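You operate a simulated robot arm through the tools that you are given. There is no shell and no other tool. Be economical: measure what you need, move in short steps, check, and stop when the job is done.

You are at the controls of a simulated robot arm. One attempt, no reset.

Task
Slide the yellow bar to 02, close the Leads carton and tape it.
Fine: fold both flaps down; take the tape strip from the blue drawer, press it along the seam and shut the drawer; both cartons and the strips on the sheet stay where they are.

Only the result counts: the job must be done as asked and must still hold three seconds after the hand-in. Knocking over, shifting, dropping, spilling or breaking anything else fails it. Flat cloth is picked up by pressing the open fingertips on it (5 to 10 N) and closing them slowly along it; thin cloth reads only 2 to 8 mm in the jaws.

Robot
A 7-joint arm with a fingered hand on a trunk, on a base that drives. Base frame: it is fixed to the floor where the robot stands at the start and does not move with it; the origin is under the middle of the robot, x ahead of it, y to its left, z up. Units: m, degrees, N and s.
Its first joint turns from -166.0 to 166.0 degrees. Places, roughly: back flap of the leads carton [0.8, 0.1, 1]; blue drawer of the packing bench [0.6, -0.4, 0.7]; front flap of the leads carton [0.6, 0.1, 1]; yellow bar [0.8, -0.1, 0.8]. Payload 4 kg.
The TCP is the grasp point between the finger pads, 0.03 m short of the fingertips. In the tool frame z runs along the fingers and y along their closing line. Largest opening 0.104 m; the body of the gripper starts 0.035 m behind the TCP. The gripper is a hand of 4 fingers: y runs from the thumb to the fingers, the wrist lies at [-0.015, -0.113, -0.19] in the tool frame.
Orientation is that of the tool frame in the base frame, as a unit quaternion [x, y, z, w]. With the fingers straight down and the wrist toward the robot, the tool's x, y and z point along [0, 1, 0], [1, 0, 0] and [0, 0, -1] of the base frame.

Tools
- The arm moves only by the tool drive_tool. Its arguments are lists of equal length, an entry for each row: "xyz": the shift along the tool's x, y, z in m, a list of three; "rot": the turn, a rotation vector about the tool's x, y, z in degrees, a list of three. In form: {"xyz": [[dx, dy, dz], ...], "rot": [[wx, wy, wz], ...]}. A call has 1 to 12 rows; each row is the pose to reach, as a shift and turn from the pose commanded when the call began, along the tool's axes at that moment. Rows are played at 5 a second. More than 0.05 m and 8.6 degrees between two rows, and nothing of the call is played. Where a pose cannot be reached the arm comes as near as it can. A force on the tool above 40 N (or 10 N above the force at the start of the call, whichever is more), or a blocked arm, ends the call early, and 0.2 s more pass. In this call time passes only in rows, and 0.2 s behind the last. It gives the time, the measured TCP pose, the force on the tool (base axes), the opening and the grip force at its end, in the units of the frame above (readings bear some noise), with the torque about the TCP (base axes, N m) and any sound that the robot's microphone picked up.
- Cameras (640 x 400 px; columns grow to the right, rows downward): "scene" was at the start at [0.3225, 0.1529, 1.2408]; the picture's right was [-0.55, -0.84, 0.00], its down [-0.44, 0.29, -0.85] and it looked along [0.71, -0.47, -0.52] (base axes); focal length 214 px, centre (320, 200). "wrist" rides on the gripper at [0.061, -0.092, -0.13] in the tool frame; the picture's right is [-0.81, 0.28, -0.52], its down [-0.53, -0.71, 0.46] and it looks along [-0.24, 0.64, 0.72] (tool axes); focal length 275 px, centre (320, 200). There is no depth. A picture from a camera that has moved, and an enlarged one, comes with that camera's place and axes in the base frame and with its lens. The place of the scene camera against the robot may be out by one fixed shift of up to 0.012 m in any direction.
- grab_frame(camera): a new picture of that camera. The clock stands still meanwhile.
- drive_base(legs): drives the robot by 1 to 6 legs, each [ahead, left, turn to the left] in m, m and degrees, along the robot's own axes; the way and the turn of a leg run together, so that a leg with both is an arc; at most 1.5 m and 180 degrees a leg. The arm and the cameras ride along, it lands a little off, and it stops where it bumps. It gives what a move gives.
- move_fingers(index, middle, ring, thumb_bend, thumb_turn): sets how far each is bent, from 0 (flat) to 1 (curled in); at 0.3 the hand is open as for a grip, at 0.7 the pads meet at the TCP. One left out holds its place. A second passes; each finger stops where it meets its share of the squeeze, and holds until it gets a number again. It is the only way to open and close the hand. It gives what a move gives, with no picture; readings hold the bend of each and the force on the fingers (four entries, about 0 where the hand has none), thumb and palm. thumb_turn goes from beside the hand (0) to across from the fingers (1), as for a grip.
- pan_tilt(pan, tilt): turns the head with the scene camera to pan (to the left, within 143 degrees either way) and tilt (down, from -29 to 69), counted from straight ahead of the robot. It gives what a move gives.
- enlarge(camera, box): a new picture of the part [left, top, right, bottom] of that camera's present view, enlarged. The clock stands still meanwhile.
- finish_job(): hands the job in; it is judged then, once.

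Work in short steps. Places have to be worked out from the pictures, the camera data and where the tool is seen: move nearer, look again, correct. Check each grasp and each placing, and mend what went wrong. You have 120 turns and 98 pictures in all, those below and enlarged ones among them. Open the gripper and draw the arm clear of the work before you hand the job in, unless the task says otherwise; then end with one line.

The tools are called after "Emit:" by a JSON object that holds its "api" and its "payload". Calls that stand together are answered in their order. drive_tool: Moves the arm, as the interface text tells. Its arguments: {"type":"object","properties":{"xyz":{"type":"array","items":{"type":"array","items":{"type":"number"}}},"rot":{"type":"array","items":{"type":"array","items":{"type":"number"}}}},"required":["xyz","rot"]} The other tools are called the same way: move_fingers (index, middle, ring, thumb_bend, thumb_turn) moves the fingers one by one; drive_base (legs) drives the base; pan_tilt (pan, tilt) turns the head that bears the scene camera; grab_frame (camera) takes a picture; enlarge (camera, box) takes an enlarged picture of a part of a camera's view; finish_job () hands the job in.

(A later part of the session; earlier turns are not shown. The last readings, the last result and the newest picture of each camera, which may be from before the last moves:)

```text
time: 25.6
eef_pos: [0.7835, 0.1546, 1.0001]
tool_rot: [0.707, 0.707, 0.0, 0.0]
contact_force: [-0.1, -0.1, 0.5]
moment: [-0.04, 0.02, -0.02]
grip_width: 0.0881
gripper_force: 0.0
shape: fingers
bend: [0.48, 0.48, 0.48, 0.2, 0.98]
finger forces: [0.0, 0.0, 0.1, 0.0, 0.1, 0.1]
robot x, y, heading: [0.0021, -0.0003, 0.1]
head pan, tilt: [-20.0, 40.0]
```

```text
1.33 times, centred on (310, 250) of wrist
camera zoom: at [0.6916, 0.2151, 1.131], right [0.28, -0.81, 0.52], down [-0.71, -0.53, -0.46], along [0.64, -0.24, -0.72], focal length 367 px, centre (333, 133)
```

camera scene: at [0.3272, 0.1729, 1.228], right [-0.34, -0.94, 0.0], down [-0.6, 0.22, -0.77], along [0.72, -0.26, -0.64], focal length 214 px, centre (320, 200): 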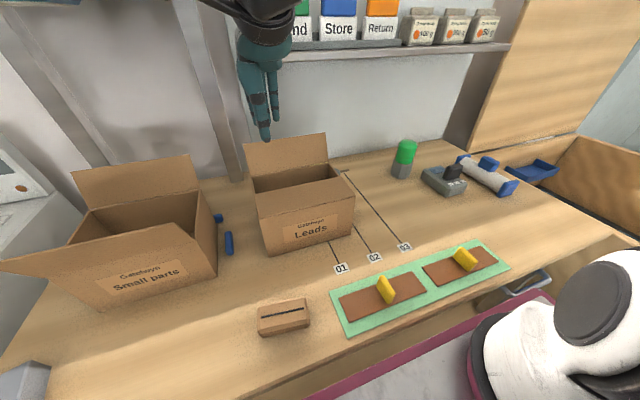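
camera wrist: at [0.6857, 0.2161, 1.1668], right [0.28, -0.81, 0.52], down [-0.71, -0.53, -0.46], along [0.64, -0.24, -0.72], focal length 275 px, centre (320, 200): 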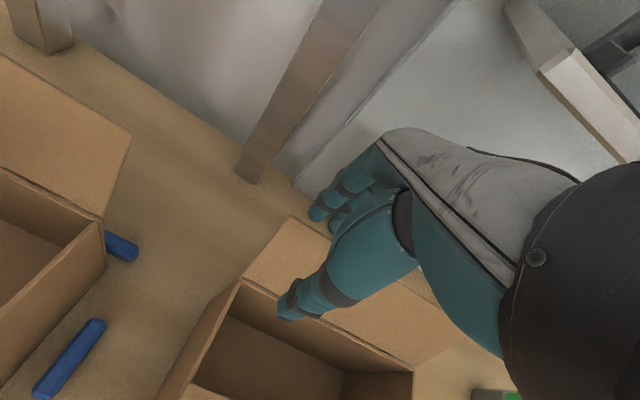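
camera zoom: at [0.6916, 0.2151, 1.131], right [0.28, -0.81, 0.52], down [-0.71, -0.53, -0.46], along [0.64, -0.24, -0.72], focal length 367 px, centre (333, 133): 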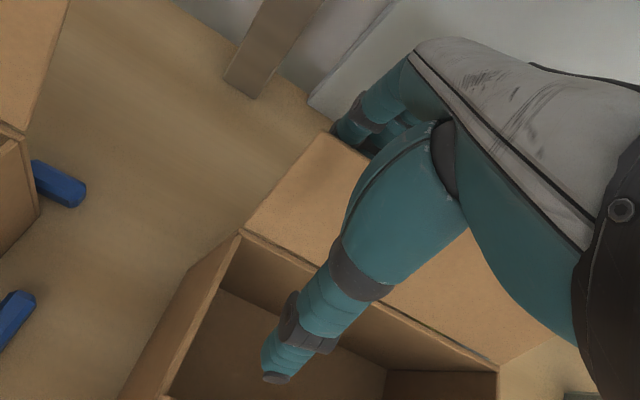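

Fingers are behind the back flap with the thumb clear. I pull toward the robot to tip it inward.

Emit:
{"api": "drive_tool", "payload": {"xyz": [[0, -0.015, 0], [0, -0.03, 0], [0, -0.045, -0.002], [0, -0.06, -0.005], [0, -0.075, -0.008], [0, -0.09, -0.01], [0, -0.1, -0.01], [0, -0.11, -0.01]], "rot": [[0, 0, 0], [0, 0, 0], [0, 0, 0], [0, 0, 0], [0, 0, 0], [0, 0, 0], [0, 0, 0], [0, 0, 0]]}}

Emit:
{"api": "enlarge", "payload": {"camera": "scene", "box": [200, 60, 400, 260]}}

Emit:
{"api": "grab_frame", "payload": {"camera": "wrist"}}

```text
time: 27.4
eef_pos: [0.6743, 0.1542, 1.0104]
tool_rot: [0.707, 0.707, 0.001, 0.0]
contact_force: [-0.5, 0.8, 0.0]
moment: [0.02, -0.02, 0.02]
grip_width: 0.0884
gripper_force: 0.1
shape: fingers
bend: [0.48, 0.48, 0.48, 0.2, 0.98]
finger forces: [0.0, 0.0, 0.0, 0.1, 0.0, 0.0]
robot x, y, heading: [-0.0042, 0.0008, -0.1]
head pan, tilt: [-20.0, 40.0]
```

```text
2.00 times, centred on (300, 160) of scene
camera zoom: at [0.3273, 0.1729, 1.228], right [-0.34, -0.94, 0.0], down [-0.6, 0.22, -0.77], along [0.72, -0.26, -0.64], focal length 429 px, centre (360, 280)
```

zoom: 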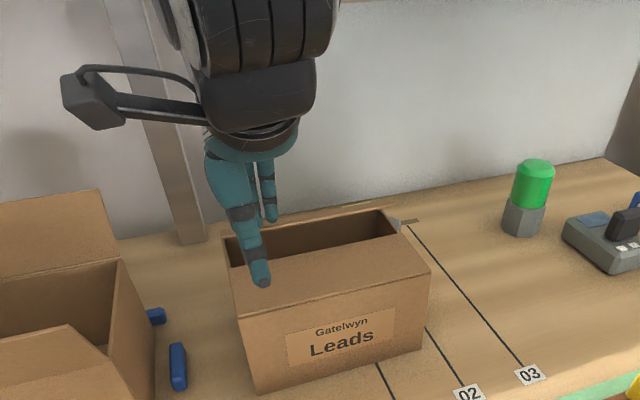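

```text
57 pictures are left
camera wrist: at [0.5814, 0.2149, 1.1408], right [0.28, -0.81, 0.52], down [-0.71, -0.53, -0.46], along [0.64, -0.24, -0.72], focal length 275 px, centre (320, 200)
```

wrist: 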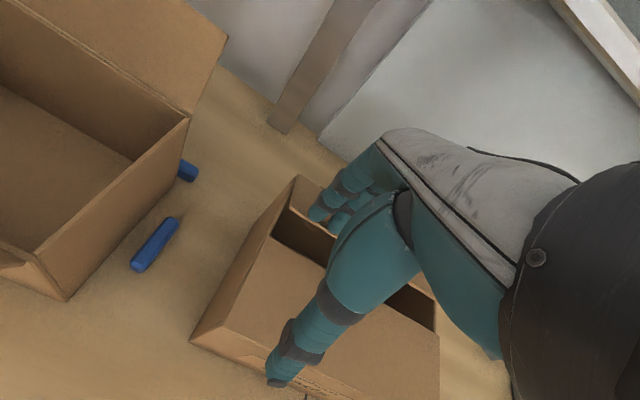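

I need to see where the back flap went; enlarge the wrist view.

Emit:
{"api": "enlarge", "payload": {"camera": "wrist", "box": [180, 150, 460, 400]}}

Emit:
{"api": "enlarge", "payload": {"camera": "scene", "box": [235, 130, 365, 260]}}

```text
1.60 times, centred on (320, 275) of wrist
camera zoom: at [0.5814, 0.2149, 1.1408], right [0.28, -0.81, 0.52], down [-0.71, -0.53, -0.46], along [0.64, -0.24, -0.72], focal length 440 px, centre (320, 80)
```

zoom: 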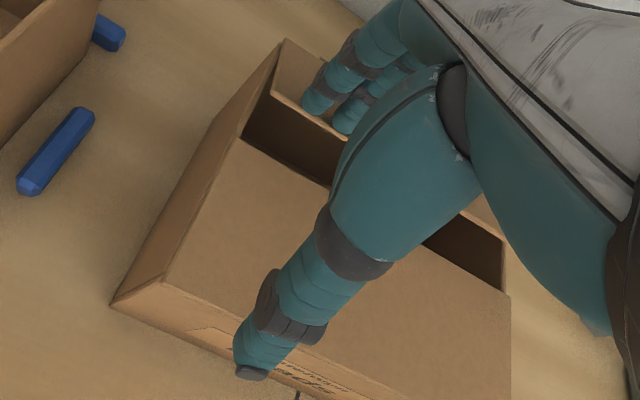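

```text
3.08 times, centred on (300, 195) of scene
camera zoom: at [0.3273, 0.1729, 1.228], right [-0.34, -0.94, 0.0], down [-0.6, 0.22, -0.77], along [0.72, -0.26, -0.64], focal length 660 px, centre (382, 215)
```

zoom: 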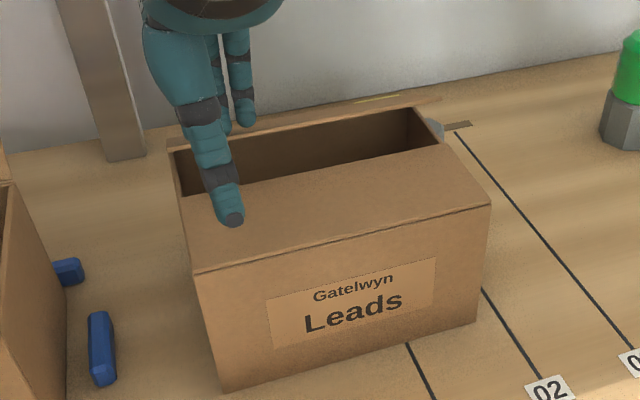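

The back flap is now leaning inward beneath the fingers. I press down gently.

Emit:
{"api": "drive_tool", "payload": {"xyz": [[0, 0.0, 0.008], [0, 0.0, 0.016], [0, 0.0, 0.022], [0, 0, 0.026]], "rot": [[0, 0, 0], [0, 0, 0], [0, 0, 0], [0, 0, 0]]}}

Emit:
{"api": "enlarge", "payload": {"camera": "scene", "box": [235, 130, 365, 260]}}

Emit:
{"api": "enlarge", "payload": {"camera": "wrist", "box": [180, 150, 460, 400]}}

```text
time: 28.4
eef_pos: [0.6738, 0.1541, 0.9849]
tool_rot: [0.706, 0.708, 0.001, 0.0]
contact_force: [0.2, -0.4, 0.3]
moment: [0.01, 0.03, 0.0]
grip_width: 0.0885
gripper_force: 0.1
shape: fingers
bend: [0.48, 0.48, 0.48, 0.2, 0.98]
finger forces: [0.0, 0.0, 0.0, 0.0, 0.1, 0.0]
robot x, y, heading: [0.0022, 0.0005, -0.2]
head pan, tilt: [-20.0, 40.0]
```

```text
3.08 times, centred on (300, 195) of scene
camera zoom: at [0.3272, 0.1729, 1.228], right [-0.34, -0.94, 0.0], down [-0.6, 0.22, -0.77], along [0.72, -0.26, -0.64], focal length 660 px, centre (382, 215)
```

zoom: 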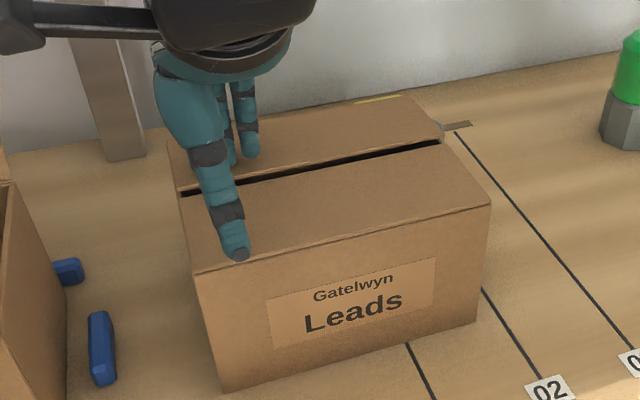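

```text
1.60 times, centred on (320, 275) of wrist
camera zoom: at [0.5818, 0.2151, 1.1151], right [0.28, -0.81, 0.52], down [-0.71, -0.53, -0.46], along [0.64, -0.24, -0.72], focal length 440 px, centre (320, 80)
```

zoom: 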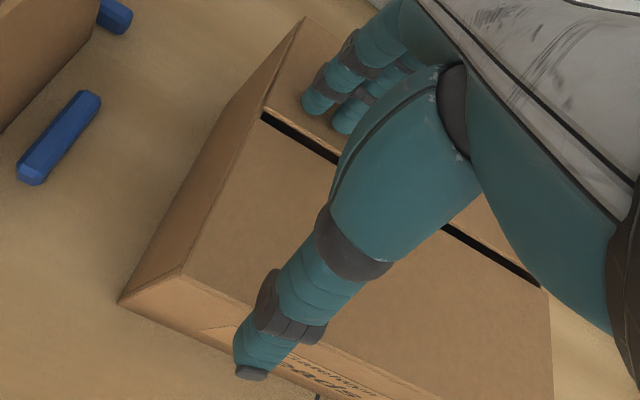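

Nearly flat; I press the last bit (~8 mm).

Emit:
{"api": "drive_tool", "payload": {"xyz": [[0, 0.0, 0.004], [0, 0.0, 0.008]], "rot": [[0, 0, 0], [0, 0, 0]]}}

Emit:
{"api": "enlarge", "payload": {"camera": "scene", "box": [235, 130, 365, 260]}}

```text
time: 29.0
eef_pos: [0.6743, 0.1544, 0.977]
tool_rot: [0.707, 0.707, 0.002, 0.001]
contact_force: [1.1, -0.3, 15.0]
moment: [-0.11, -0.58, 0.03]
grip_width: 0.0887
gripper_force: 7.4
shape: fingers
bend: [0.48, 0.47, 0.48, 0.2, 0.98]
finger forces: [0.0, 15.2, 0.0, 0.0, 0.1, 0.0]
robot x, y, heading: [0.0, 0.0004, 0.3]
head pan, tilt: [-20.0, 40.0]
```

```text
3.08 times, centred on (300, 195) of scene
camera zoom: at [0.3268, 0.1728, 1.2281], right [-0.34, -0.94, 0.0], down [-0.6, 0.22, -0.77], along [0.72, -0.26, -0.64], focal length 660 px, centre (382, 215)
```

zoom: 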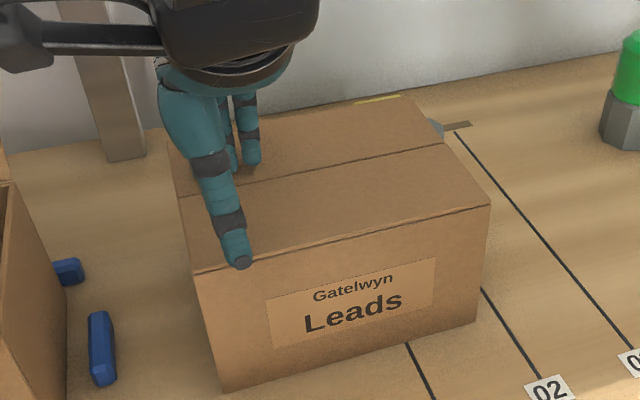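

Both flaps are flat (15 N stop, seam at x≈.688, z≈.962). I lift off and draw the hand back and up, then drive the base back to see and open the drawer.

Emit:
{"api": "drive_tool", "payload": {"xyz": [[0, 0.0, -0.03], [0, 0.0, -0.07], [-0.01, -0.02, -0.11], [-0.04, -0.04, -0.14], [-0.08, -0.06, -0.16], [-0.12, -0.07, -0.18], [-0.16, -0.08, -0.19], [-0.2, -0.08, -0.2]], "rot": [[0, 0, 0], [0, 0, 0], [0, 0, 0], [0, 0, 0], [0, 0, 0], [0, 0, 0], [0, 0, 0], [0, 0, 0]]}}

Emit:
{"api": "drive_base", "payload": {"legs": [[-0.4, 0, 0]]}}

Emit:
{"api": "pan_tilt", "payload": {"pan": -35, "tilt": 45}}

Emit:
{"api": "grab_frame", "payload": {"camera": "scene"}}

Emit:
{"api": "grab_frame", "payload": {"camera": "wrist"}}

```text
time: 30.8
eef_pos: [0.5951, -0.0467, 1.1768]
tool_rot: [0.707, 0.707, 0.0, 0.0]
contact_force: [-0.2, -0.7, 0.0]
moment: [0.01, 0.03, -0.03]
grip_width: 0.0885
gripper_force: 0.0
shape: fingers
bend: [0.48, 0.48, 0.48, 0.2, 0.98]
finger forces: [0.1, 0.1, 0.0, 0.1, 0.0, 0.1]
robot x, y, heading: [0.0046, 0.0022, 0.0]
head pan, tilt: [-20.0, 40.0]
```

```text
time: 33.5
eef_pos: [0.1982, -0.048, 1.1758]
tool_rot: [0.707, 0.707, -0.001, 0.0]
contact_force: [-0.4, -0.6, -0.3]
moment: [0.02, 0.01, -0.02]
grip_width: 0.0889
gripper_force: 0.1
shape: fingers
bend: [0.48, 0.48, 0.48, 0.2, 0.98]
finger forces: [0.0, 0.0, 0.0, 0.0, 0.0, 0.0]
robot x, y, heading: [-0.4004, -0.0026, -0.0]
head pan, tilt: [-20.0, 40.0]
stopped in leg 1: the robot was blocked; the commanded pose is now the measured one
```

```text
time: 34.2
eef_pos: [0.1982, -0.0464, 1.1772]
tool_rot: [0.707, 0.707, 0.001, -0.001]
contact_force: [1.1, 0.7, 0.1]
moment: [0.01, 0.0, -0.04]
grip_width: 0.0884
gripper_force: 0.1
shape: fingers
bend: [0.48, 0.48, 0.48, 0.2, 0.98]
finger forces: [0.0, 0.0, 0.0, 0.0, 0.0, 0.1]
robot x, y, heading: [-0.3991, -0.0008, 0.1]
head pan, tilt: [-35.0, 45.0]
```

```text
51 pictures are left
camera scene: at [-0.0835, 0.1548, 1.2207], right [-0.57, -0.82, 0.0], down [-0.58, 0.41, -0.71], along [0.58, -0.41, -0.71], focal length 214 px, centre (320, 200)
```

scene: 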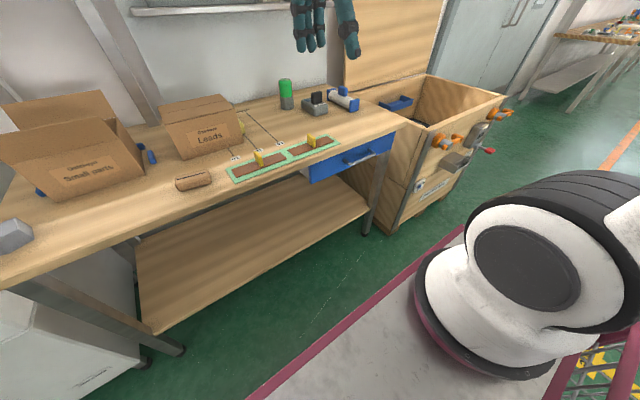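

```text
50 pictures are left
camera wrist: at [0.1058, 0.0126, 1.3075], right [0.28, -0.81, 0.52], down [-0.71, -0.53, -0.46], along [0.64, -0.24, -0.72], focal length 275 px, centre (320, 200)
```

wrist: 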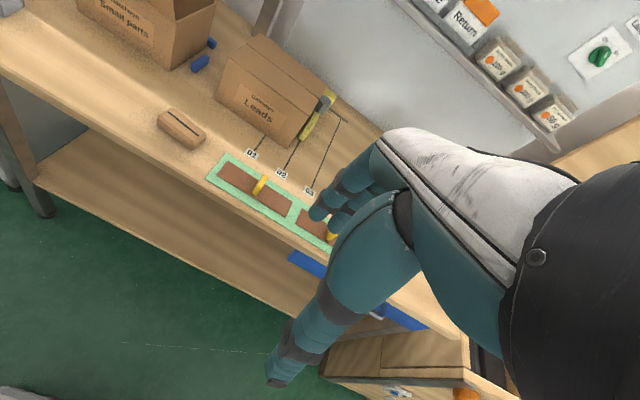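

The blue drawer with its bar handle is now visible under the bench. I enlarge both views.

Emit:
{"api": "enlarge", "payload": {"camera": "scene", "box": [280, 90, 420, 200]}}

Emit:
{"api": "enlarge", "payload": {"camera": "wrist", "box": [260, 200, 480, 380]}}

```text
3.64 times, centred on (350, 145) of scene
camera zoom: at [-0.0835, 0.1548, 1.2207], right [-0.57, -0.82, 0.0], down [-0.58, 0.41, -0.71], along [0.58, -0.41, -0.71], focal length 780 px, centre (211, 400)
```

zoom: 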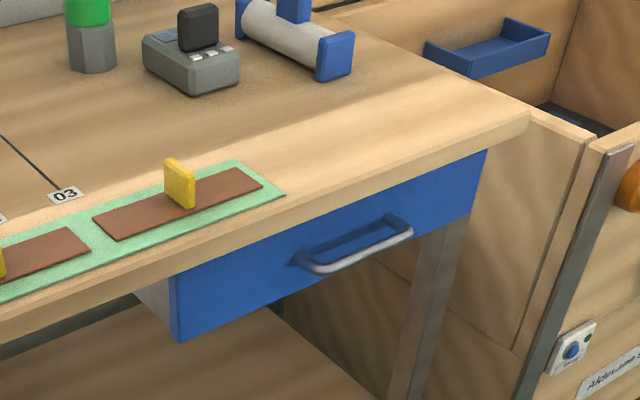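

```text
2.22 times, centred on (370, 290) of wrist
camera zoom: at [0.1058, 0.0126, 1.3075], right [0.28, -0.81, 0.52], down [-0.71, -0.53, -0.46], along [0.64, -0.24, -0.72], focal length 612 px, centre (209, 0)
```

zoom: 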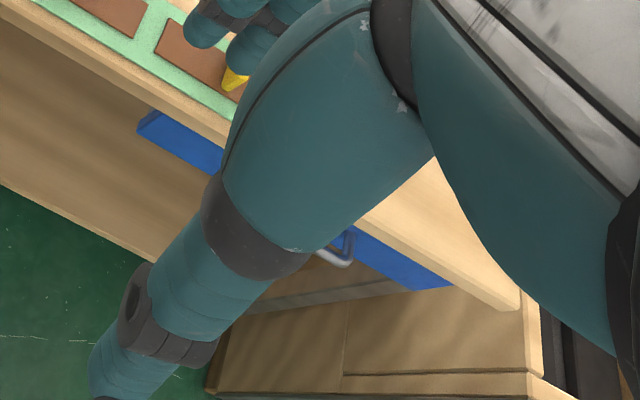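

Handle triangulates to y≈-.30…-.44, z≈.755, bar at x≈.387, and drawer face at x≈.42. I bring the hand in front of it, tilted 30° forward.

Emit:
{"api": "drive_tool", "payload": {"xyz": [[-0.035, 0.0, 0.02], [-0.07, 0.01, 0.04], [-0.1, 0.02, 0.07], [-0.135, 0.03, 0.09], [-0.17, 0.04, 0.11], [-0.205, 0.05, 0.135], [-0.24, 0.06, 0.16], [-0.275, 0.07, 0.185], [-0.3, 0.08, 0.21], [-0.32, 0.09, 0.24]], "rot": [[-3, 0, 0], [-6, 0, 0], [-9, 0, 0], [-12, 0, 0], [-15, 0, 0], [-18, 0, 0], [-21, 0, 0], [-24, 0, 0], [-27, 0, 0], [-30, 0, 0]]}}

Emit:
{"api": "move_fingers", "payload": {"index": 0.45, "middle": 0.45, "ring": 0.45, "thumb_bend": 0.4}}

Emit:
{"api": "grab_frame", "payload": {"camera": "wrist"}}

Emit:
{"api": "grab_frame", "payload": {"camera": "scene"}}

```text
time: 36.4
eef_pos: [0.2893, -0.3665, 0.9355]
tool_rot: [0.683, 0.684, 0.183, 0.183]
contact_force: [0.7, 0.5, -0.8]
moment: [-0.02, -0.01, -0.02]
grip_width: 0.0885
gripper_force: 0.1
shape: fingers
bend: [0.48, 0.48, 0.48, 0.2, 0.98]
finger forces: [0.0, 0.0, 0.0, 0.1, 0.0, 0.0]
robot x, y, heading: [-0.3963, -0.0002, 0.3]
head pan, tilt: [-35.0, 45.0]
```

```text
time: 37.4
eef_pos: [0.289, -0.3669, 0.936]
tool_rot: [0.683, 0.683, 0.183, 0.183]
contact_force: [-0.2, 0.2, -0.8]
moment: [0.01, 0.02, 0.03]
grip_width: 0.0713
gripper_force: 0.1
shape: fingers
bend: [0.45, 0.45, 0.45, 0.4, 0.98]
finger forces: [0.0, 0.1, 0.0, 0.0, 0.1, 0.0]
robot x, y, heading: [-0.3949, 0.0022, -0.1]
head pan, tilt: [-35.0, 45.0]
```

```text
47 pictures are left
camera wrist: at [0.1439, -0.3055, 1.0031], right [-0.02, -0.81, 0.59], down [-0.39, -0.53, -0.75], along [0.92, -0.24, -0.31], focal length 275 px, centre (320, 200)
```

wrist: 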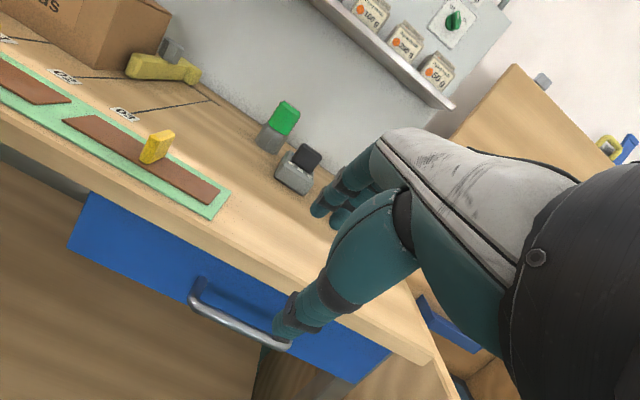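

```text
46 pictures are left
camera scene: at [-0.0835, 0.1546, 1.2207], right [-0.57, -0.82, 0.0], down [-0.58, 0.41, -0.71], along [0.58, -0.41, -0.71], focal length 214 px, centre (320, 200)
```

scene: 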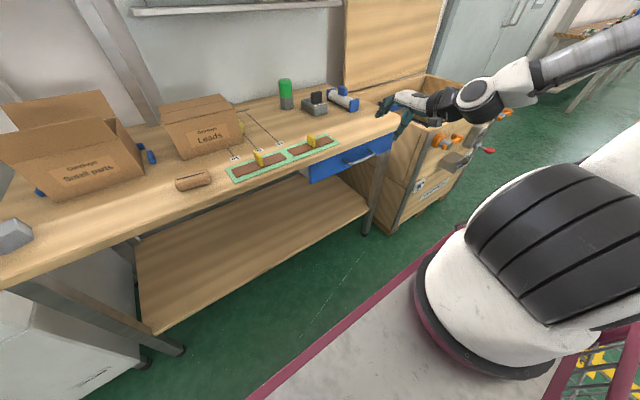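

Handle bar is refined to x≈.385, z≈.743, centre y≈-.385. I tilt to 55° and go to a pre-grasp just behind and above it.

Emit:
{"api": "drive_tool", "payload": {"xyz": [[-0.004, -0.011, 0.025], [-0.008, -0.022, 0.05], [-0.012, -0.033, 0.076], [-0.016, -0.044, 0.102], [-0.0185, -0.054, 0.126]], "rot": [[-5, 0, 0], [-10, 0, 0], [-15, 0, 0], [-20, 0, 0], [-25, 0, 0]]}}

Emit:
{"api": "move_fingers", "payload": {"index": 0.48, "middle": 0.48, "ring": 0.48, "thumb_bend": 0.35}}

Emit:
{"api": "grab_frame", "payload": {"camera": "wrist"}}

Emit:
{"api": "enlarge", "payload": {"camera": "scene", "box": [280, 80, 440, 200]}}

```text
time: 38.6
eef_pos: [0.3028, -0.3851, 0.8005]
tool_rot: [0.627, 0.627, 0.327, 0.327]
contact_force: [0.2, -0.8, -0.5]
moment: [-0.02, 0.05, 0.0]
grip_width: 0.0715
gripper_force: 0.1
shape: fingers
bend: [0.45, 0.45, 0.45, 0.4, 0.98]
finger forces: [0.1, 0.0, 0.1, 0.0, 0.1, 0.1]
robot x, y, heading: [-0.3983, 0.0015, 0.0]
head pan, tilt: [-35.0, 45.0]
```

```text
time: 39.6
eef_pos: [0.3036, -0.3842, 0.8005]
tool_rot: [0.627, 0.627, 0.327, 0.326]
contact_force: [-0.6, 0.4, -0.1]
moment: [0.01, -0.04, 0.01]
grip_width: 0.0739
gripper_force: 0.1
shape: fingers
bend: [0.48, 0.48, 0.48, 0.35, 0.98]
finger forces: [0.1, 0.0, 0.0, 0.1, 0.0, 0.1]
robot x, y, heading: [-0.398, -0.0025, -0.1]
head pan, tilt: [-35.0, 45.0]
```

```text
45 pictures are left
camera wrist: at [0.1444, -0.3245, 0.8002], right [-0.27, -0.81, 0.52], down [-0.04, -0.53, -0.85], along [0.96, -0.24, 0.11], focal length 275 px, centre (320, 200)
```

wrist: 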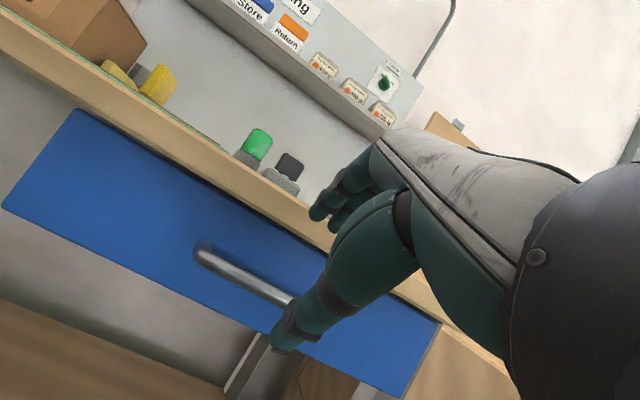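

```text
3.33 times, centred on (360, 140) of scene
camera zoom: at [-0.0835, 0.1547, 1.2207], right [-0.57, -0.82, 0.0], down [-0.58, 0.41, -0.71], along [0.58, -0.41, -0.71], focal length 715 px, centre (187, 400)
```

zoom: 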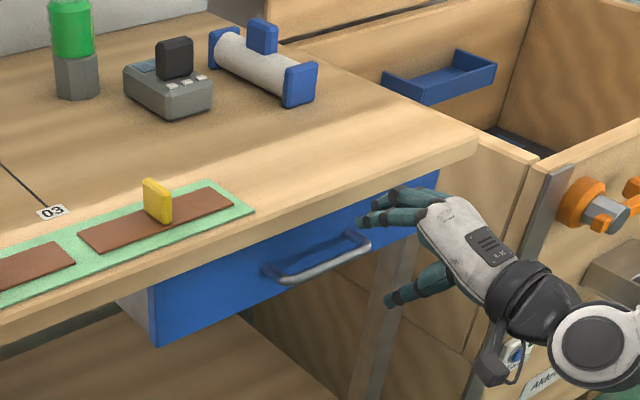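

Two wrist views put the bar at x≈.388, z≈.736. I approach along the tool axis, stopping slightly short to check.

Emit:
{"api": "drive_tool", "payload": {"xyz": [[0, -0.002, 0.03], [0, -0.004, 0.06], [0, -0.004, 0.075], [0, -0.004, 0.085]], "rot": [[0, 0, 0], [0, 0, 0], [0, 0, 0], [0, 0, 0]]}}

Emit:
{"api": "enlarge", "payload": {"camera": "scene", "box": [300, 110, 420, 200]}}

Emit:
{"api": "enlarge", "payload": {"camera": "wrist", "box": [150, 130, 470, 400]}}

```text
time: 40.6
eef_pos: [0.3704, -0.3852, 0.7478]
tool_rot: [0.628, 0.627, 0.326, 0.326]
contact_force: [-2.4, 0.1, -1.9]
moment: [0.03, -0.07, -0.06]
grip_width: 0.074
gripper_force: 1.8
shape: fingers
bend: [0.48, 0.49, 0.48, 0.35, 0.98]
finger forces: [0.0, 3.1, 0.0, 0.0, 0.1, 0.0]
robot x, y, heading: [-0.3975, -0.0011, 0.0]
head pan, tilt: [-35.0, 45.0]
```

```text
4.44 times, centred on (360, 155) of scene
camera zoom: at [-0.0835, 0.1546, 1.2207], right [-0.57, -0.82, 0.0], down [-0.58, 0.41, -0.71], along [0.58, -0.41, -0.71], focal length 953 px, centre (142, 400)
```

zoom: 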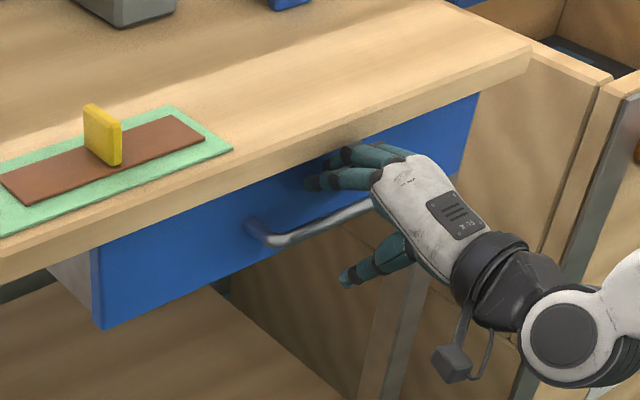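

```text
1.48 times, centred on (310, 265) of wrist
camera zoom: at [0.2099, -0.3249, 0.7475], right [-0.27, -0.81, 0.52], down [-0.04, -0.53, -0.85], along [0.96, -0.24, 0.11], focal length 408 px, centre (335, 104)
```

zoom: 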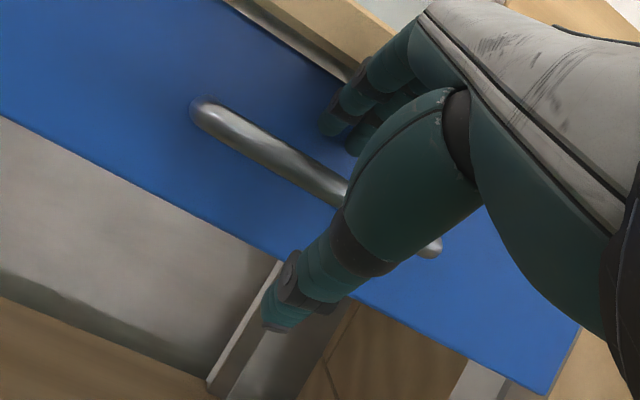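

Fingers are above the bar with the middle one lightly on the face, and the thumb is below. I back off 4 mm and close on the bar.

Emit:
{"api": "drive_tool", "payload": {"xyz": [[0, -0.003, -0.004]], "rot": [[0, 0, 0]]}}

Emit:
{"api": "move_fingers", "payload": {"index": 0.72, "middle": 0.72, "ring": 0.72, "thumb_bend": 0.7}}

Emit:
{"api": "enlarge", "payload": {"camera": "wrist", "box": [150, 130, 470, 400]}}

```text
time: 41.0
eef_pos: [0.3651, -0.3858, 0.7485]
tool_rot: [0.628, 0.627, 0.326, 0.326]
contact_force: [1.2, 0.8, 0.5]
moment: [0.05, -0.02, 0.02]
grip_width: 0.0741
gripper_force: 0.0
shape: fingers
bend: [0.48, 0.48, 0.48, 0.35, 0.98]
finger forces: [0.0, 0.1, 0.1, 0.0, 0.0, 0.0]
robot x, y, heading: [-0.398, 0.0027, -0.2]
head pan, tilt: [-35.0, 45.0]
```

```text
time: 42.0
eef_pos: [0.3657, -0.3867, 0.749]
tool_rot: [0.627, 0.626, 0.327, 0.328]
contact_force: [-0.9, -2.1, 18.1]
moment: [-0.34, -0.34, -0.07]
grip_width: 0.009
gripper_force: 10.5
shape: fingers
bend: [0.71, 0.72, 0.72, 0.65, 0.97]
finger forces: [4.8, 5.3, 8.2, 0.1, 3.7, 0.1]
robot x, y, heading: [-0.397, 0.0013, -0.2]
head pan, tilt: [-35.0, 45.0]
```

```text
1.48 times, centred on (310, 265) of wrist
camera zoom: at [0.2056, -0.3255, 0.7484], right [-0.27, -0.81, 0.52], down [-0.03, -0.53, -0.85], along [0.96, -0.24, 0.11], focal length 408 px, centre (335, 104)
```

zoom: 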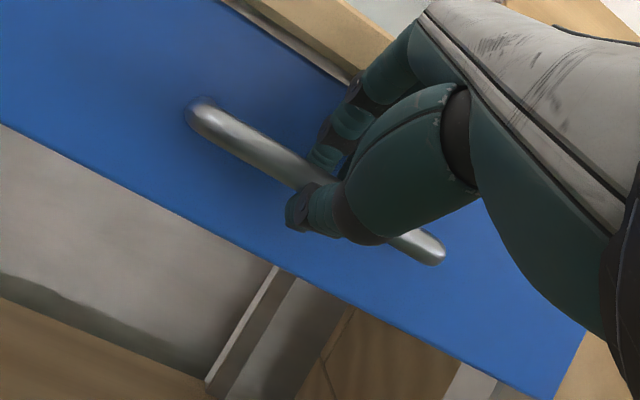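

The bar is gripped. I pull straight back 0.05 as a test.

Emit:
{"api": "drive_tool", "payload": {"xyz": [[0, -0.0057, -0.0082], [0, -0.0115, -0.0164], [0, -0.0172, -0.0246], [0, -0.023, -0.0328], [0, -0.0287, -0.041]], "rot": [[0, 0, 0], [0, 0, 0], [0, 0, 0], [0, 0, 0], [0, 0, 0]]}}

Emit:
{"api": "grab_frame", "payload": {"camera": "scene"}}

```text
time: 43.2
eef_pos: [0.3154, -0.3865, 0.7493]
tool_rot: [0.628, 0.627, 0.326, 0.327]
contact_force: [0.5, 0.6, 15.5]
moment: [-0.3, -0.26, -0.01]
grip_width: 0.0089
gripper_force: 10.5
shape: fingers
bend: [0.71, 0.67, 0.72, 0.65, 0.97]
finger forces: [4.0, 4.6, 7.4, 0.0, 4.2, 0.0]
robot x, y, heading: [-0.3993, -0.003, -0.1]
head pan, tilt: [-35.0, 45.0]
```

```text
40 pictures are left
camera scene: at [-0.0839, 0.155, 1.2208], right [-0.57, -0.82, 0.0], down [-0.58, 0.41, -0.71], along [0.58, -0.41, -0.71], focal length 214 px, centre (320, 200)
```

scene: 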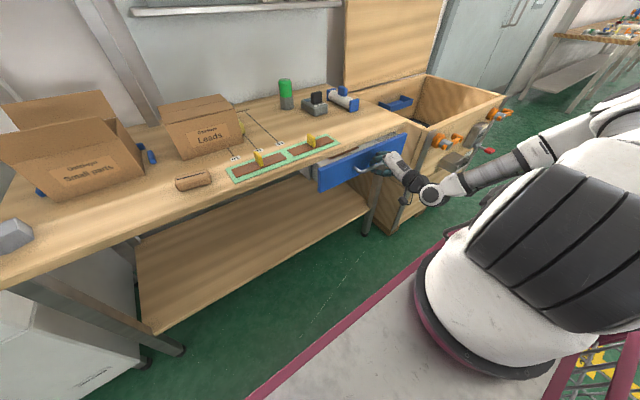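

The drawer comes out easily. I pull another 0.12.

Emit:
{"api": "drive_tool", "payload": {"xyz": [[0, -0.0086, -0.0123], [0, -0.0172, -0.0246], [0, -0.0258, -0.0369], [0, -0.0344, -0.0492], [0, -0.043, -0.0615], [0, -0.0516, -0.0738], [0, -0.0602, -0.0861], [0, -0.0689, -0.0983]], "rot": [[0, 0, 0], [0, 0, 0], [0, 0, 0], [0, 0, 0], [0, 0, 0], [0, 0, 0], [0, 0, 0], [0, 0, 0]]}}

Emit:
{"api": "grab_frame", "payload": {"camera": "scene"}}

```text
time: 45.0
eef_pos: [0.1964, -0.388, 0.75]
tool_rot: [0.627, 0.628, 0.326, 0.325]
contact_force: [1.1, 1.6, 9.4]
moment: [-0.17, -0.14, 0.08]
grip_width: 0.0091
gripper_force: 8.8
shape: fingers
bend: [0.71, 0.71, 0.72, 0.65, 0.97]
finger forces: [3.5, 3.8, 5.6, 0.0, 5.1, 0.0]
robot x, y, heading: [-0.3979, -0.001, -0.2]
head pan, tilt: [-35.0, 45.0]
```

```text
39 pictures are left
camera scene: at [-0.0837, 0.155, 1.2208], right [-0.57, -0.82, 0.0], down [-0.58, 0.41, -0.71], along [0.58, -0.41, -0.71], focal length 214 px, centre (320, 200)
```

scene: 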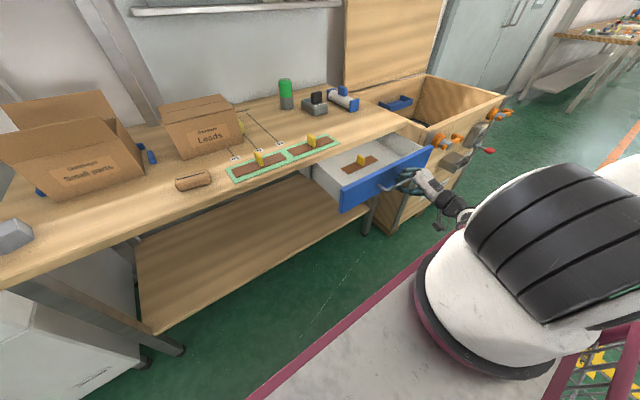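

Emit:
{"api": "enlarge", "payload": {"camera": "scene", "box": [300, 120, 460, 220]}}

```text
4.00 times, centred on (380, 170) of scene
camera zoom: at [-0.0837, 0.155, 1.2208], right [-0.57, -0.82, 0.0], down [-0.58, 0.41, -0.71], along [0.58, -0.41, -0.71], focal length 858 px, centre (80, 320)
```

zoom: 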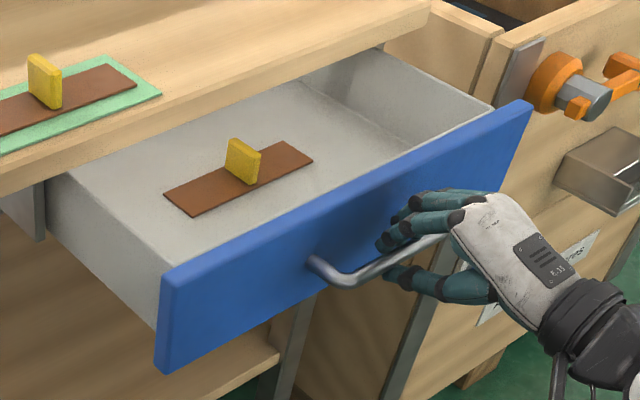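

The strip with its yellow tab lies in the drawer at x≈.417, y≈-.40, right under the bench edge. I pull the drawer a further 0.1 so the hand can come from above.

Emit:
{"api": "drive_tool", "payload": {"xyz": [[0, -0.0086, -0.0123], [0, -0.0172, -0.0246], [0, -0.0258, -0.0369], [0, -0.0344, -0.0492], [0, -0.043, -0.0615], [0, -0.0516, -0.0738], [0, -0.0574, -0.0819]], "rot": [[0, 0, 0], [0, 0, 0], [0, 0, 0], [0, 0, 0], [0, 0, 0], [0, 0, 0], [0, 0, 0]]}}

Emit:
{"api": "enlarge", "payload": {"camera": "scene", "box": [280, 110, 480, 260]}}

```text
time: 46.6
eef_pos: [0.0967, -0.3897, 0.7561]
tool_rot: [0.627, 0.628, 0.327, 0.326]
contact_force: [1.3, 1.3, -9.5]
moment: [0.0, 0.07, 0.0]
grip_width: 0.0111
gripper_force: 4.4
shape: fingers
bend: [0.72, 0.72, 0.72, 0.62, 0.96]
finger forces: [0.4, 0.2, 0.1, 0.0, 8.7, 0.0]
out of reach, approached as far as the arm can: row 1, 2, 3, 4, 5, 6, 7
robot x, y, heading: [-0.399, -0.0017, -0.1]
head pan, tilt: [-35.0, 45.0]
```

```text
2.67 times, centred on (380, 185) of scene
camera zoom: at [-0.0834, 0.1546, 1.2207], right [-0.57, -0.82, 0.0], down [-0.58, 0.41, -0.71], along [0.58, -0.41, -0.71], focal length 572 px, centre (160, 240)
```

zoom: 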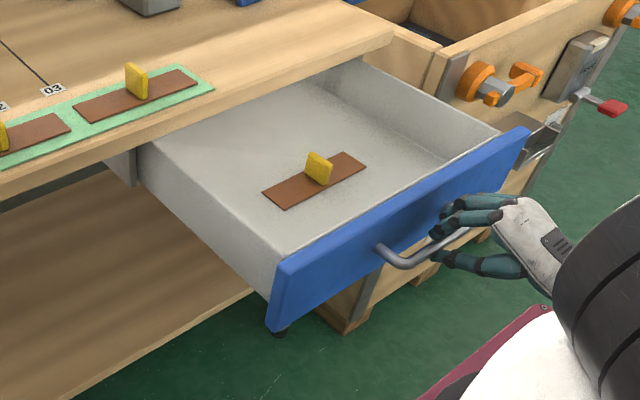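

The strip is now at x≈.308, clear of the bench. I open the hand and back off up and back.

Emit:
{"api": "move_fingers", "payload": {"index": 0.3, "middle": 0.3, "ring": 0.3, "thumb_bend": 0.1}}

Emit:
{"api": "drive_tool", "payload": {"xyz": [[0, 0, -0.01], [0, 0, -0.02], [0, 0, -0.03], [0, 0, -0.04]], "rot": [[0, 0, 0], [0, 0, 0], [0, 0, 0], [0, 0, 0]]}}

Emit:
{"api": "enlarge", "payload": {"camera": "scene", "box": [300, 110, 500, 260]}}

```text
time: 47.6
eef_pos: [0.0964, -0.3905, 0.7563]
tool_rot: [0.628, 0.628, 0.326, 0.326]
contact_force: [1.1, -0.2, 0.3]
moment: [0.01, -0.01, 0.01]
grip_width: 0.1185
gripper_force: 0.0
shape: fingers
bend: [0.3, 0.3, 0.3, 0.1, 0.97]
finger forces: [0.0, 0.0, 0.0, 0.0, 0.0, 0.1]
robot x, y, heading: [-0.3963, -0.0008, -0.1]
head pan, tilt: [-35.0, 45.0]
```

```text
time: 48.6
eef_pos: [0.062, -0.3894, 0.7801]
tool_rot: [0.627, 0.628, 0.327, 0.326]
contact_force: [0.5, 0.2, 0.0]
moment: [0.01, -0.02, 0.03]
grip_width: 0.1186
gripper_force: 0.1
shape: fingers
bend: [0.3, 0.3, 0.3, 0.1, 0.97]
finger forces: [0.0, 0.0, 0.0, 0.0, 0.0, 0.1]
robot x, y, heading: [-0.3974, -0.0001, -0.2]
head pan, tilt: [-35.0, 45.0]
```

```text
2.67 times, centred on (400, 185) of scene
camera zoom: at [-0.0835, 0.1547, 1.2207], right [-0.57, -0.82, 0.0], down [-0.58, 0.41, -0.71], along [0.58, -0.41, -0.71], focal length 572 px, centre (107, 240)
```

zoom: 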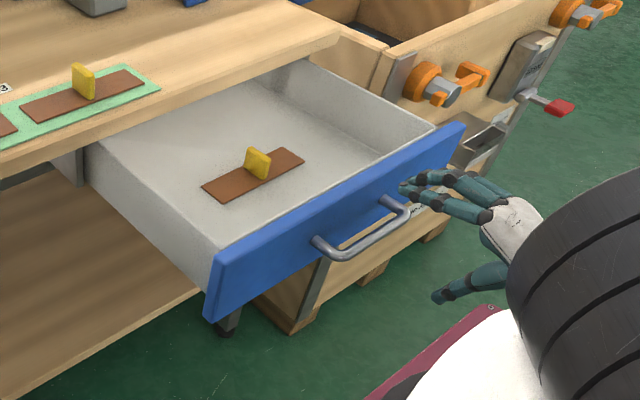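

Hand is free of the handle. I rise, straighten to vertical and go over the strip's tab.

Emit:
{"api": "drive_tool", "payload": {"xyz": [[0, 0.0328, -0.023], [0, 0.0655, -0.0459], [0, 0.0983, -0.0689], [0, 0.131, -0.0918], [-0.004, 0.1753, -0.0984], [-0.008, 0.2146, -0.0772], [-0.01, 0.2405, -0.0403], [-0.01, 0.2663, -0.0035], [-0.01, 0.2921, 0.0334], [-0.01, 0.318, 0.0703]], "rot": [[7, 0, 0], [14, 0, 0], [21, 0, 0], [28, 0, 0], [35, 0, 0], [42, 0, 0], [49, 0, 0], [55, 0, 0], [55, 0, 0], [55, 0, 0]]}}

Emit:
{"api": "grab_frame", "payload": {"camera": "wrist"}}

Emit:
{"api": "enlarge", "payload": {"camera": "scene", "box": [280, 60, 480, 220]}}

```text
time: 50.8
eef_pos: [0.3054, -0.4027, 0.9999]
tool_rot: [0.708, 0.706, 0.0, 0.0]
contact_force: [-0.3, -0.7, 0.4]
moment: [0.01, -0.04, 0.01]
grip_width: 0.1187
gripper_force: 0.1
shape: fingers
bend: [0.3, 0.3, 0.3, 0.1, 0.97]
finger forces: [0.0, 0.0, 0.0, 0.0, 0.0, 0.0]
out of reach, approached as far as the arm can: row 4
robot x, y, heading: [-0.3974, -0.0009, 0.1]
head pan, tilt: [-35.0, 45.0]
```

```text
35 pictures are left
camera wrist: at [0.2132, -0.3412, 1.13], right [0.27, -0.81, 0.52], down [-0.71, -0.53, -0.46], along [0.64, -0.24, -0.72], focal length 275 px, centre (320, 200)
```

wrist: 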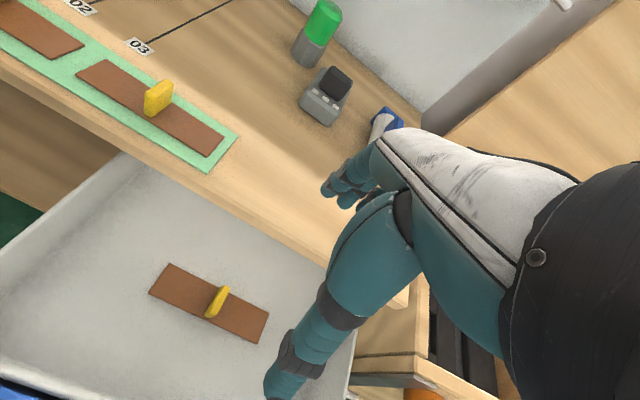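

```text
2.50 times, centred on (380, 140) of scene
camera zoom: at [-0.0838, 0.1547, 1.2208], right [-0.57, -0.82, 0.0], down [-0.58, 0.41, -0.71], along [0.58, -0.41, -0.71], focal length 536 px, centre (170, 350)
```

zoom: 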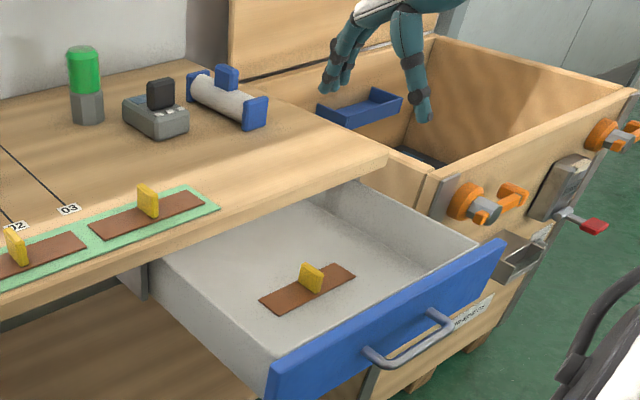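

Strip centre is about (.31, -.39). I set an even opening and lower to z≈.85 above the tab, then look.

Emit:
{"api": "move_fingers", "payload": {"index": 0.42, "middle": 0.42, "ring": 0.42, "thumb_bend": 0.42}}

Emit:
{"api": "drive_tool", "payload": {"xyz": [[0.004, 0.003, 0.04], [0.008, 0.006, 0.08], [0.011, 0.007, 0.12], [0.011, 0.007, 0.15]], "rot": [[0, 0, 0], [0, 0, 0], [0, 0, 0], [0, 0, 0]]}}

Emit:
{"api": "grab_frame", "payload": {"camera": "wrist"}}

Emit:
{"api": "enlarge", "payload": {"camera": "scene", "box": [300, 90, 460, 220]}}

```text
time: 51.8
eef_pos: [0.3053, -0.4015, 0.9987]
tool_rot: [0.707, 0.707, 0.0, 0.0]
contact_force: [-0.2, 0.7, 0.3]
moment: [-0.02, -0.03, -0.01]
grip_width: 0.0733
gripper_force: 0.0
shape: fingers
bend: [0.42, 0.42, 0.42, 0.42, 0.97]
finger forces: [0.0, 0.0, 0.1, 0.1, 0.1, 0.1]
robot x, y, heading: [-0.3934, -0.0005, 0.0]
head pan, tilt: [-35.0, 45.0]
```

```text
time: 52.8
eef_pos: [0.3139, -0.3889, 0.8509]
tool_rot: [0.707, 0.707, 0.0, 0.0]
contact_force: [0.2, 1.0, -0.6]
moment: [0.0, -0.02, -0.01]
grip_width: 0.0732
gripper_force: 0.1
shape: fingers
bend: [0.42, 0.42, 0.42, 0.42, 0.97]
finger forces: [0.0, 0.0, 0.1, 0.1, 0.0, 0.0]
robot x, y, heading: [-0.396, -0.0039, -0.1]
head pan, tilt: [-35.0, 45.0]
```

```text
33 pictures are left
camera wrist: at [0.2214, -0.3283, 0.9812], right [0.28, -0.81, 0.52], down [-0.71, -0.53, -0.46], along [0.64, -0.24, -0.73], focal length 275 px, centre (320, 200)
```

wrist: 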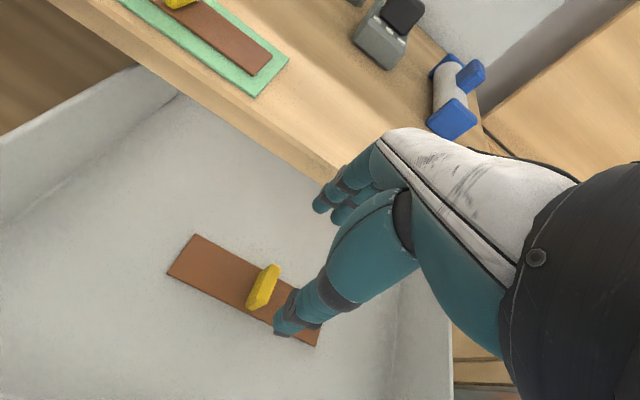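

```text
3.08 times, centred on (380, 155) of scene
camera zoom: at [-0.0834, 0.1553, 1.2207], right [-0.57, -0.82, 0.0], down [-0.58, 0.41, -0.71], along [0.58, -0.41, -0.71], focal length 660 px, centre (135, 338)
```

zoom: 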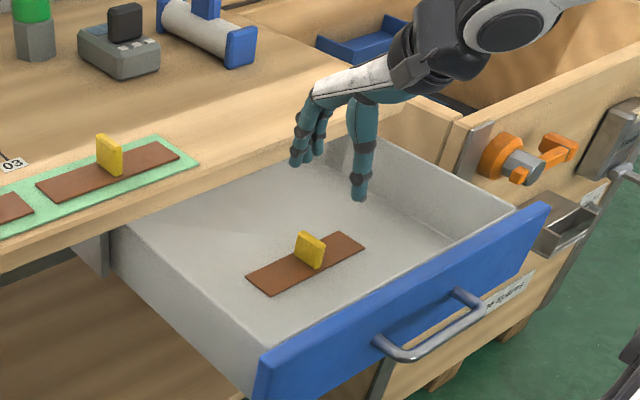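

Tab centre is at ≈(.316, -.395), top z≈.725, drawer floor ≈.695. I descend to TCP z≈.732.

Emit:
{"api": "drive_tool", "payload": {"xyz": [[-0.005, 0.002, 0.03], [-0.006, 0.002, 0.06], [-0.006, 0.002, 0.09], [-0.006, 0.002, 0.11], [-0.006, 0.002, 0.119]], "rot": [[0, 0, 0], [0, 0, 0], [0, 0, 0], [0, 0, 0], [0, 0, 0]]}}

Emit:
{"api": "enlarge", "payload": {"camera": "wrist", "box": [160, 150, 440, 400]}}

Emit:
{"api": "enlarge", "payload": {"camera": "scene", "box": [330, 110, 430, 210]}}

```text
time: 54.0
eef_pos: [0.3152, -0.3956, 0.7318]
tool_rot: [0.708, 0.707, 0.001, 0.001]
contact_force: [-0.6, -0.8, 6.0]
moment: [-0.05, -0.24, -0.01]
grip_width: 0.0735
gripper_force: 2.3
shape: fingers
bend: [0.42, 0.41, 0.42, 0.42, 0.97]
finger forces: [0.0, 5.4, 0.1, 0.1, 0.1, 0.0]
robot x, y, heading: [-0.3947, 0.0007, 0.0]
head pan, tilt: [-35.0, 45.0]
```

```text
1.60 times, centred on (300, 275) of wrist
camera zoom: at [0.2224, -0.3346, 0.8621], right [0.27, -0.81, 0.52], down [-0.71, -0.53, -0.46], along [0.65, -0.24, -0.72], focal length 440 px, centre (352, 80)
```

zoom: 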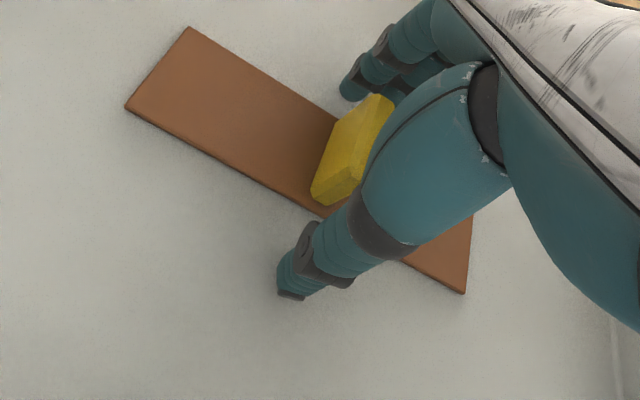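

```text
4.00 times, centred on (380, 160) of scene
camera zoom: at [-0.0837, 0.1547, 1.2208], right [-0.57, -0.82, 0.0], down [-0.58, 0.41, -0.71], along [0.58, -0.41, -0.71], focal length 858 px, centre (80, 360)
```

zoom: 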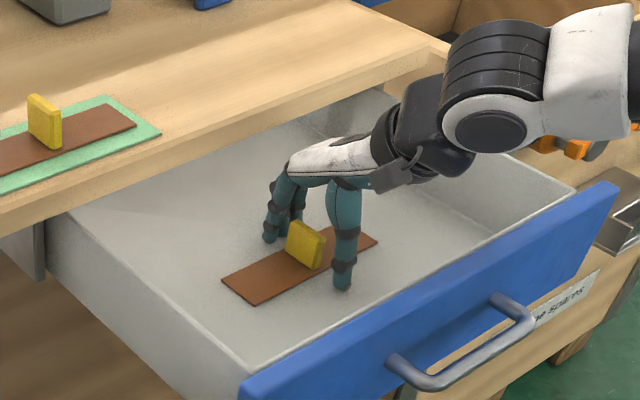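

The middle finger touches the floor; thumb and tab are aligned in y (≈-.388). I lift 15 mm and close on the tab.

Emit:
{"api": "drive_tool", "payload": {"xyz": [[0.002, -0.005, -0.008], [0.003, -0.006, -0.014]], "rot": [[0, 0, 0], [0, 0, 0]]}}

Emit:
{"api": "move_fingers", "payload": {"index": 0.7, "middle": 0.7, "ring": 0.7, "thumb_bend": 0.7}}

Emit:
{"api": "enlarge", "payload": {"camera": "wrist", "box": [160, 150, 440, 400]}}

Emit:
{"api": "enlarge", "payload": {"camera": "scene", "box": [330, 110, 430, 210]}}

```text
time: 54.6
eef_pos: [0.3075, -0.3914, 0.7456]
tool_rot: [0.707, 0.707, -0.001, 0.0]
contact_force: [-0.3, -0.4, -0.4]
moment: [0.03, -0.01, 0.0]
grip_width: 0.0733
gripper_force: 0.0
shape: fingers
bend: [0.42, 0.42, 0.42, 0.42, 0.97]
finger forces: [0.1, 0.0, 0.0, 0.1, 0.0, 0.0]
robot x, y, heading: [-0.394, -0.0007, 0.2]
head pan, tilt: [-35.0, 45.0]
```

```text
time: 55.6
eef_pos: [0.3061, -0.3917, 0.7456]
tool_rot: [0.707, 0.708, 0.0, 0.0]
contact_force: [-0.1, 0.0, 1.3]
moment: [0.04, 0.02, 0.03]
grip_width: 0.0244
gripper_force: 11.4
shape: fingers
bend: [0.65, 0.63, 0.7, 0.59, 0.95]
finger forces: [3.9, 8.7, 0.1, 0.1, 9.8, 0.1]
robot x, y, heading: [-0.3955, 0.0024, -0.0]
head pan, tilt: [-35.0, 45.0]
```

```text
1.60 times, centred on (300, 275) of wrist
camera zoom: at [0.2151, -0.3317, 0.8757], right [0.28, -0.81, 0.52], down [-0.71, -0.53, -0.46], along [0.64, -0.24, -0.72], focal length 440 px, centre (352, 80)
```

zoom: 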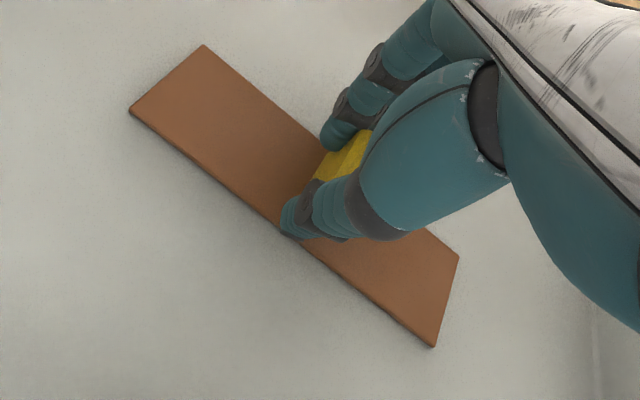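

```text
4.00 times, centred on (380, 160) of scene
camera zoom: at [-0.0835, 0.1546, 1.2207], right [-0.57, -0.82, 0.0], down [-0.58, 0.41, -0.71], along [0.58, -0.41, -0.71], focal length 858 px, centre (80, 360)
```

zoom: 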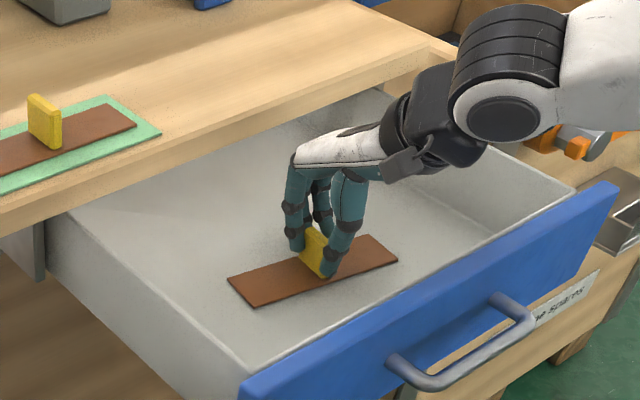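

The tab is held (24 mm, 11 N). I lift slowly and check.

Emit:
{"api": "drive_tool", "payload": {"xyz": [[0, 0, -0.02], [0, 0, -0.04], [0, 0, -0.07], [0, 0, -0.1], [0, 0, -0.13], [0, 0, -0.16]], "rot": [[0, 0, 0], [0, 0, 0], [0, 0, 0], [0, 0, 0], [0, 0, 0], [0, 0, 0]]}}

Emit:
{"api": "enlarge", "payload": {"camera": "wrist", "box": [160, 150, 440, 400]}}

Emit:
{"api": "enlarge", "payload": {"camera": "scene", "box": [310, 40, 450, 180]}}

```text
time: 57.0
eef_pos: [0.3058, -0.3911, 0.9058]
tool_rot: [0.707, 0.707, 0.0, 0.0]
contact_force: [0.5, 0.3, 0.3]
moment: [-0.02, 0.01, 0.02]
grip_width: 0.0233
gripper_force: 11.1
shape: fingers
bend: [0.66, 0.63, 0.7, 0.59, 0.95]
finger forces: [3.3, 8.0, 0.0, 0.0, 9.4, 0.0]
robot x, y, heading: [-0.3976, -0.0011, 0.2]
head pan, tilt: [-35.0, 45.0]
```

```text
1.60 times, centred on (300, 275) of wrist
camera zoom: at [0.2144, -0.3309, 1.0361], right [0.28, -0.81, 0.52], down [-0.71, -0.53, -0.46], along [0.64, -0.24, -0.72], focal length 440 px, centre (352, 80)
```

zoom: 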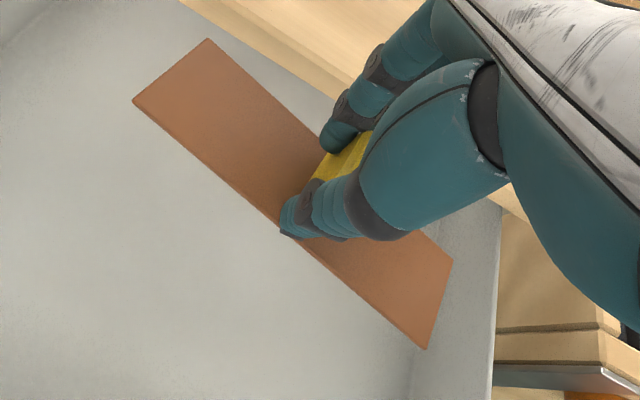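

```text
2.86 times, centred on (380, 110) of scene
camera zoom: at [-0.0835, 0.1545, 1.2207], right [-0.57, -0.82, 0.0], down [-0.58, 0.41, -0.71], along [0.58, -0.41, -0.71], focal length 613 px, centre (149, 457)
```

zoom: 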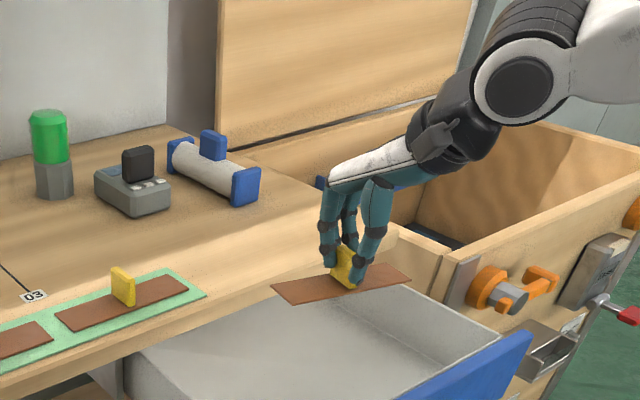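

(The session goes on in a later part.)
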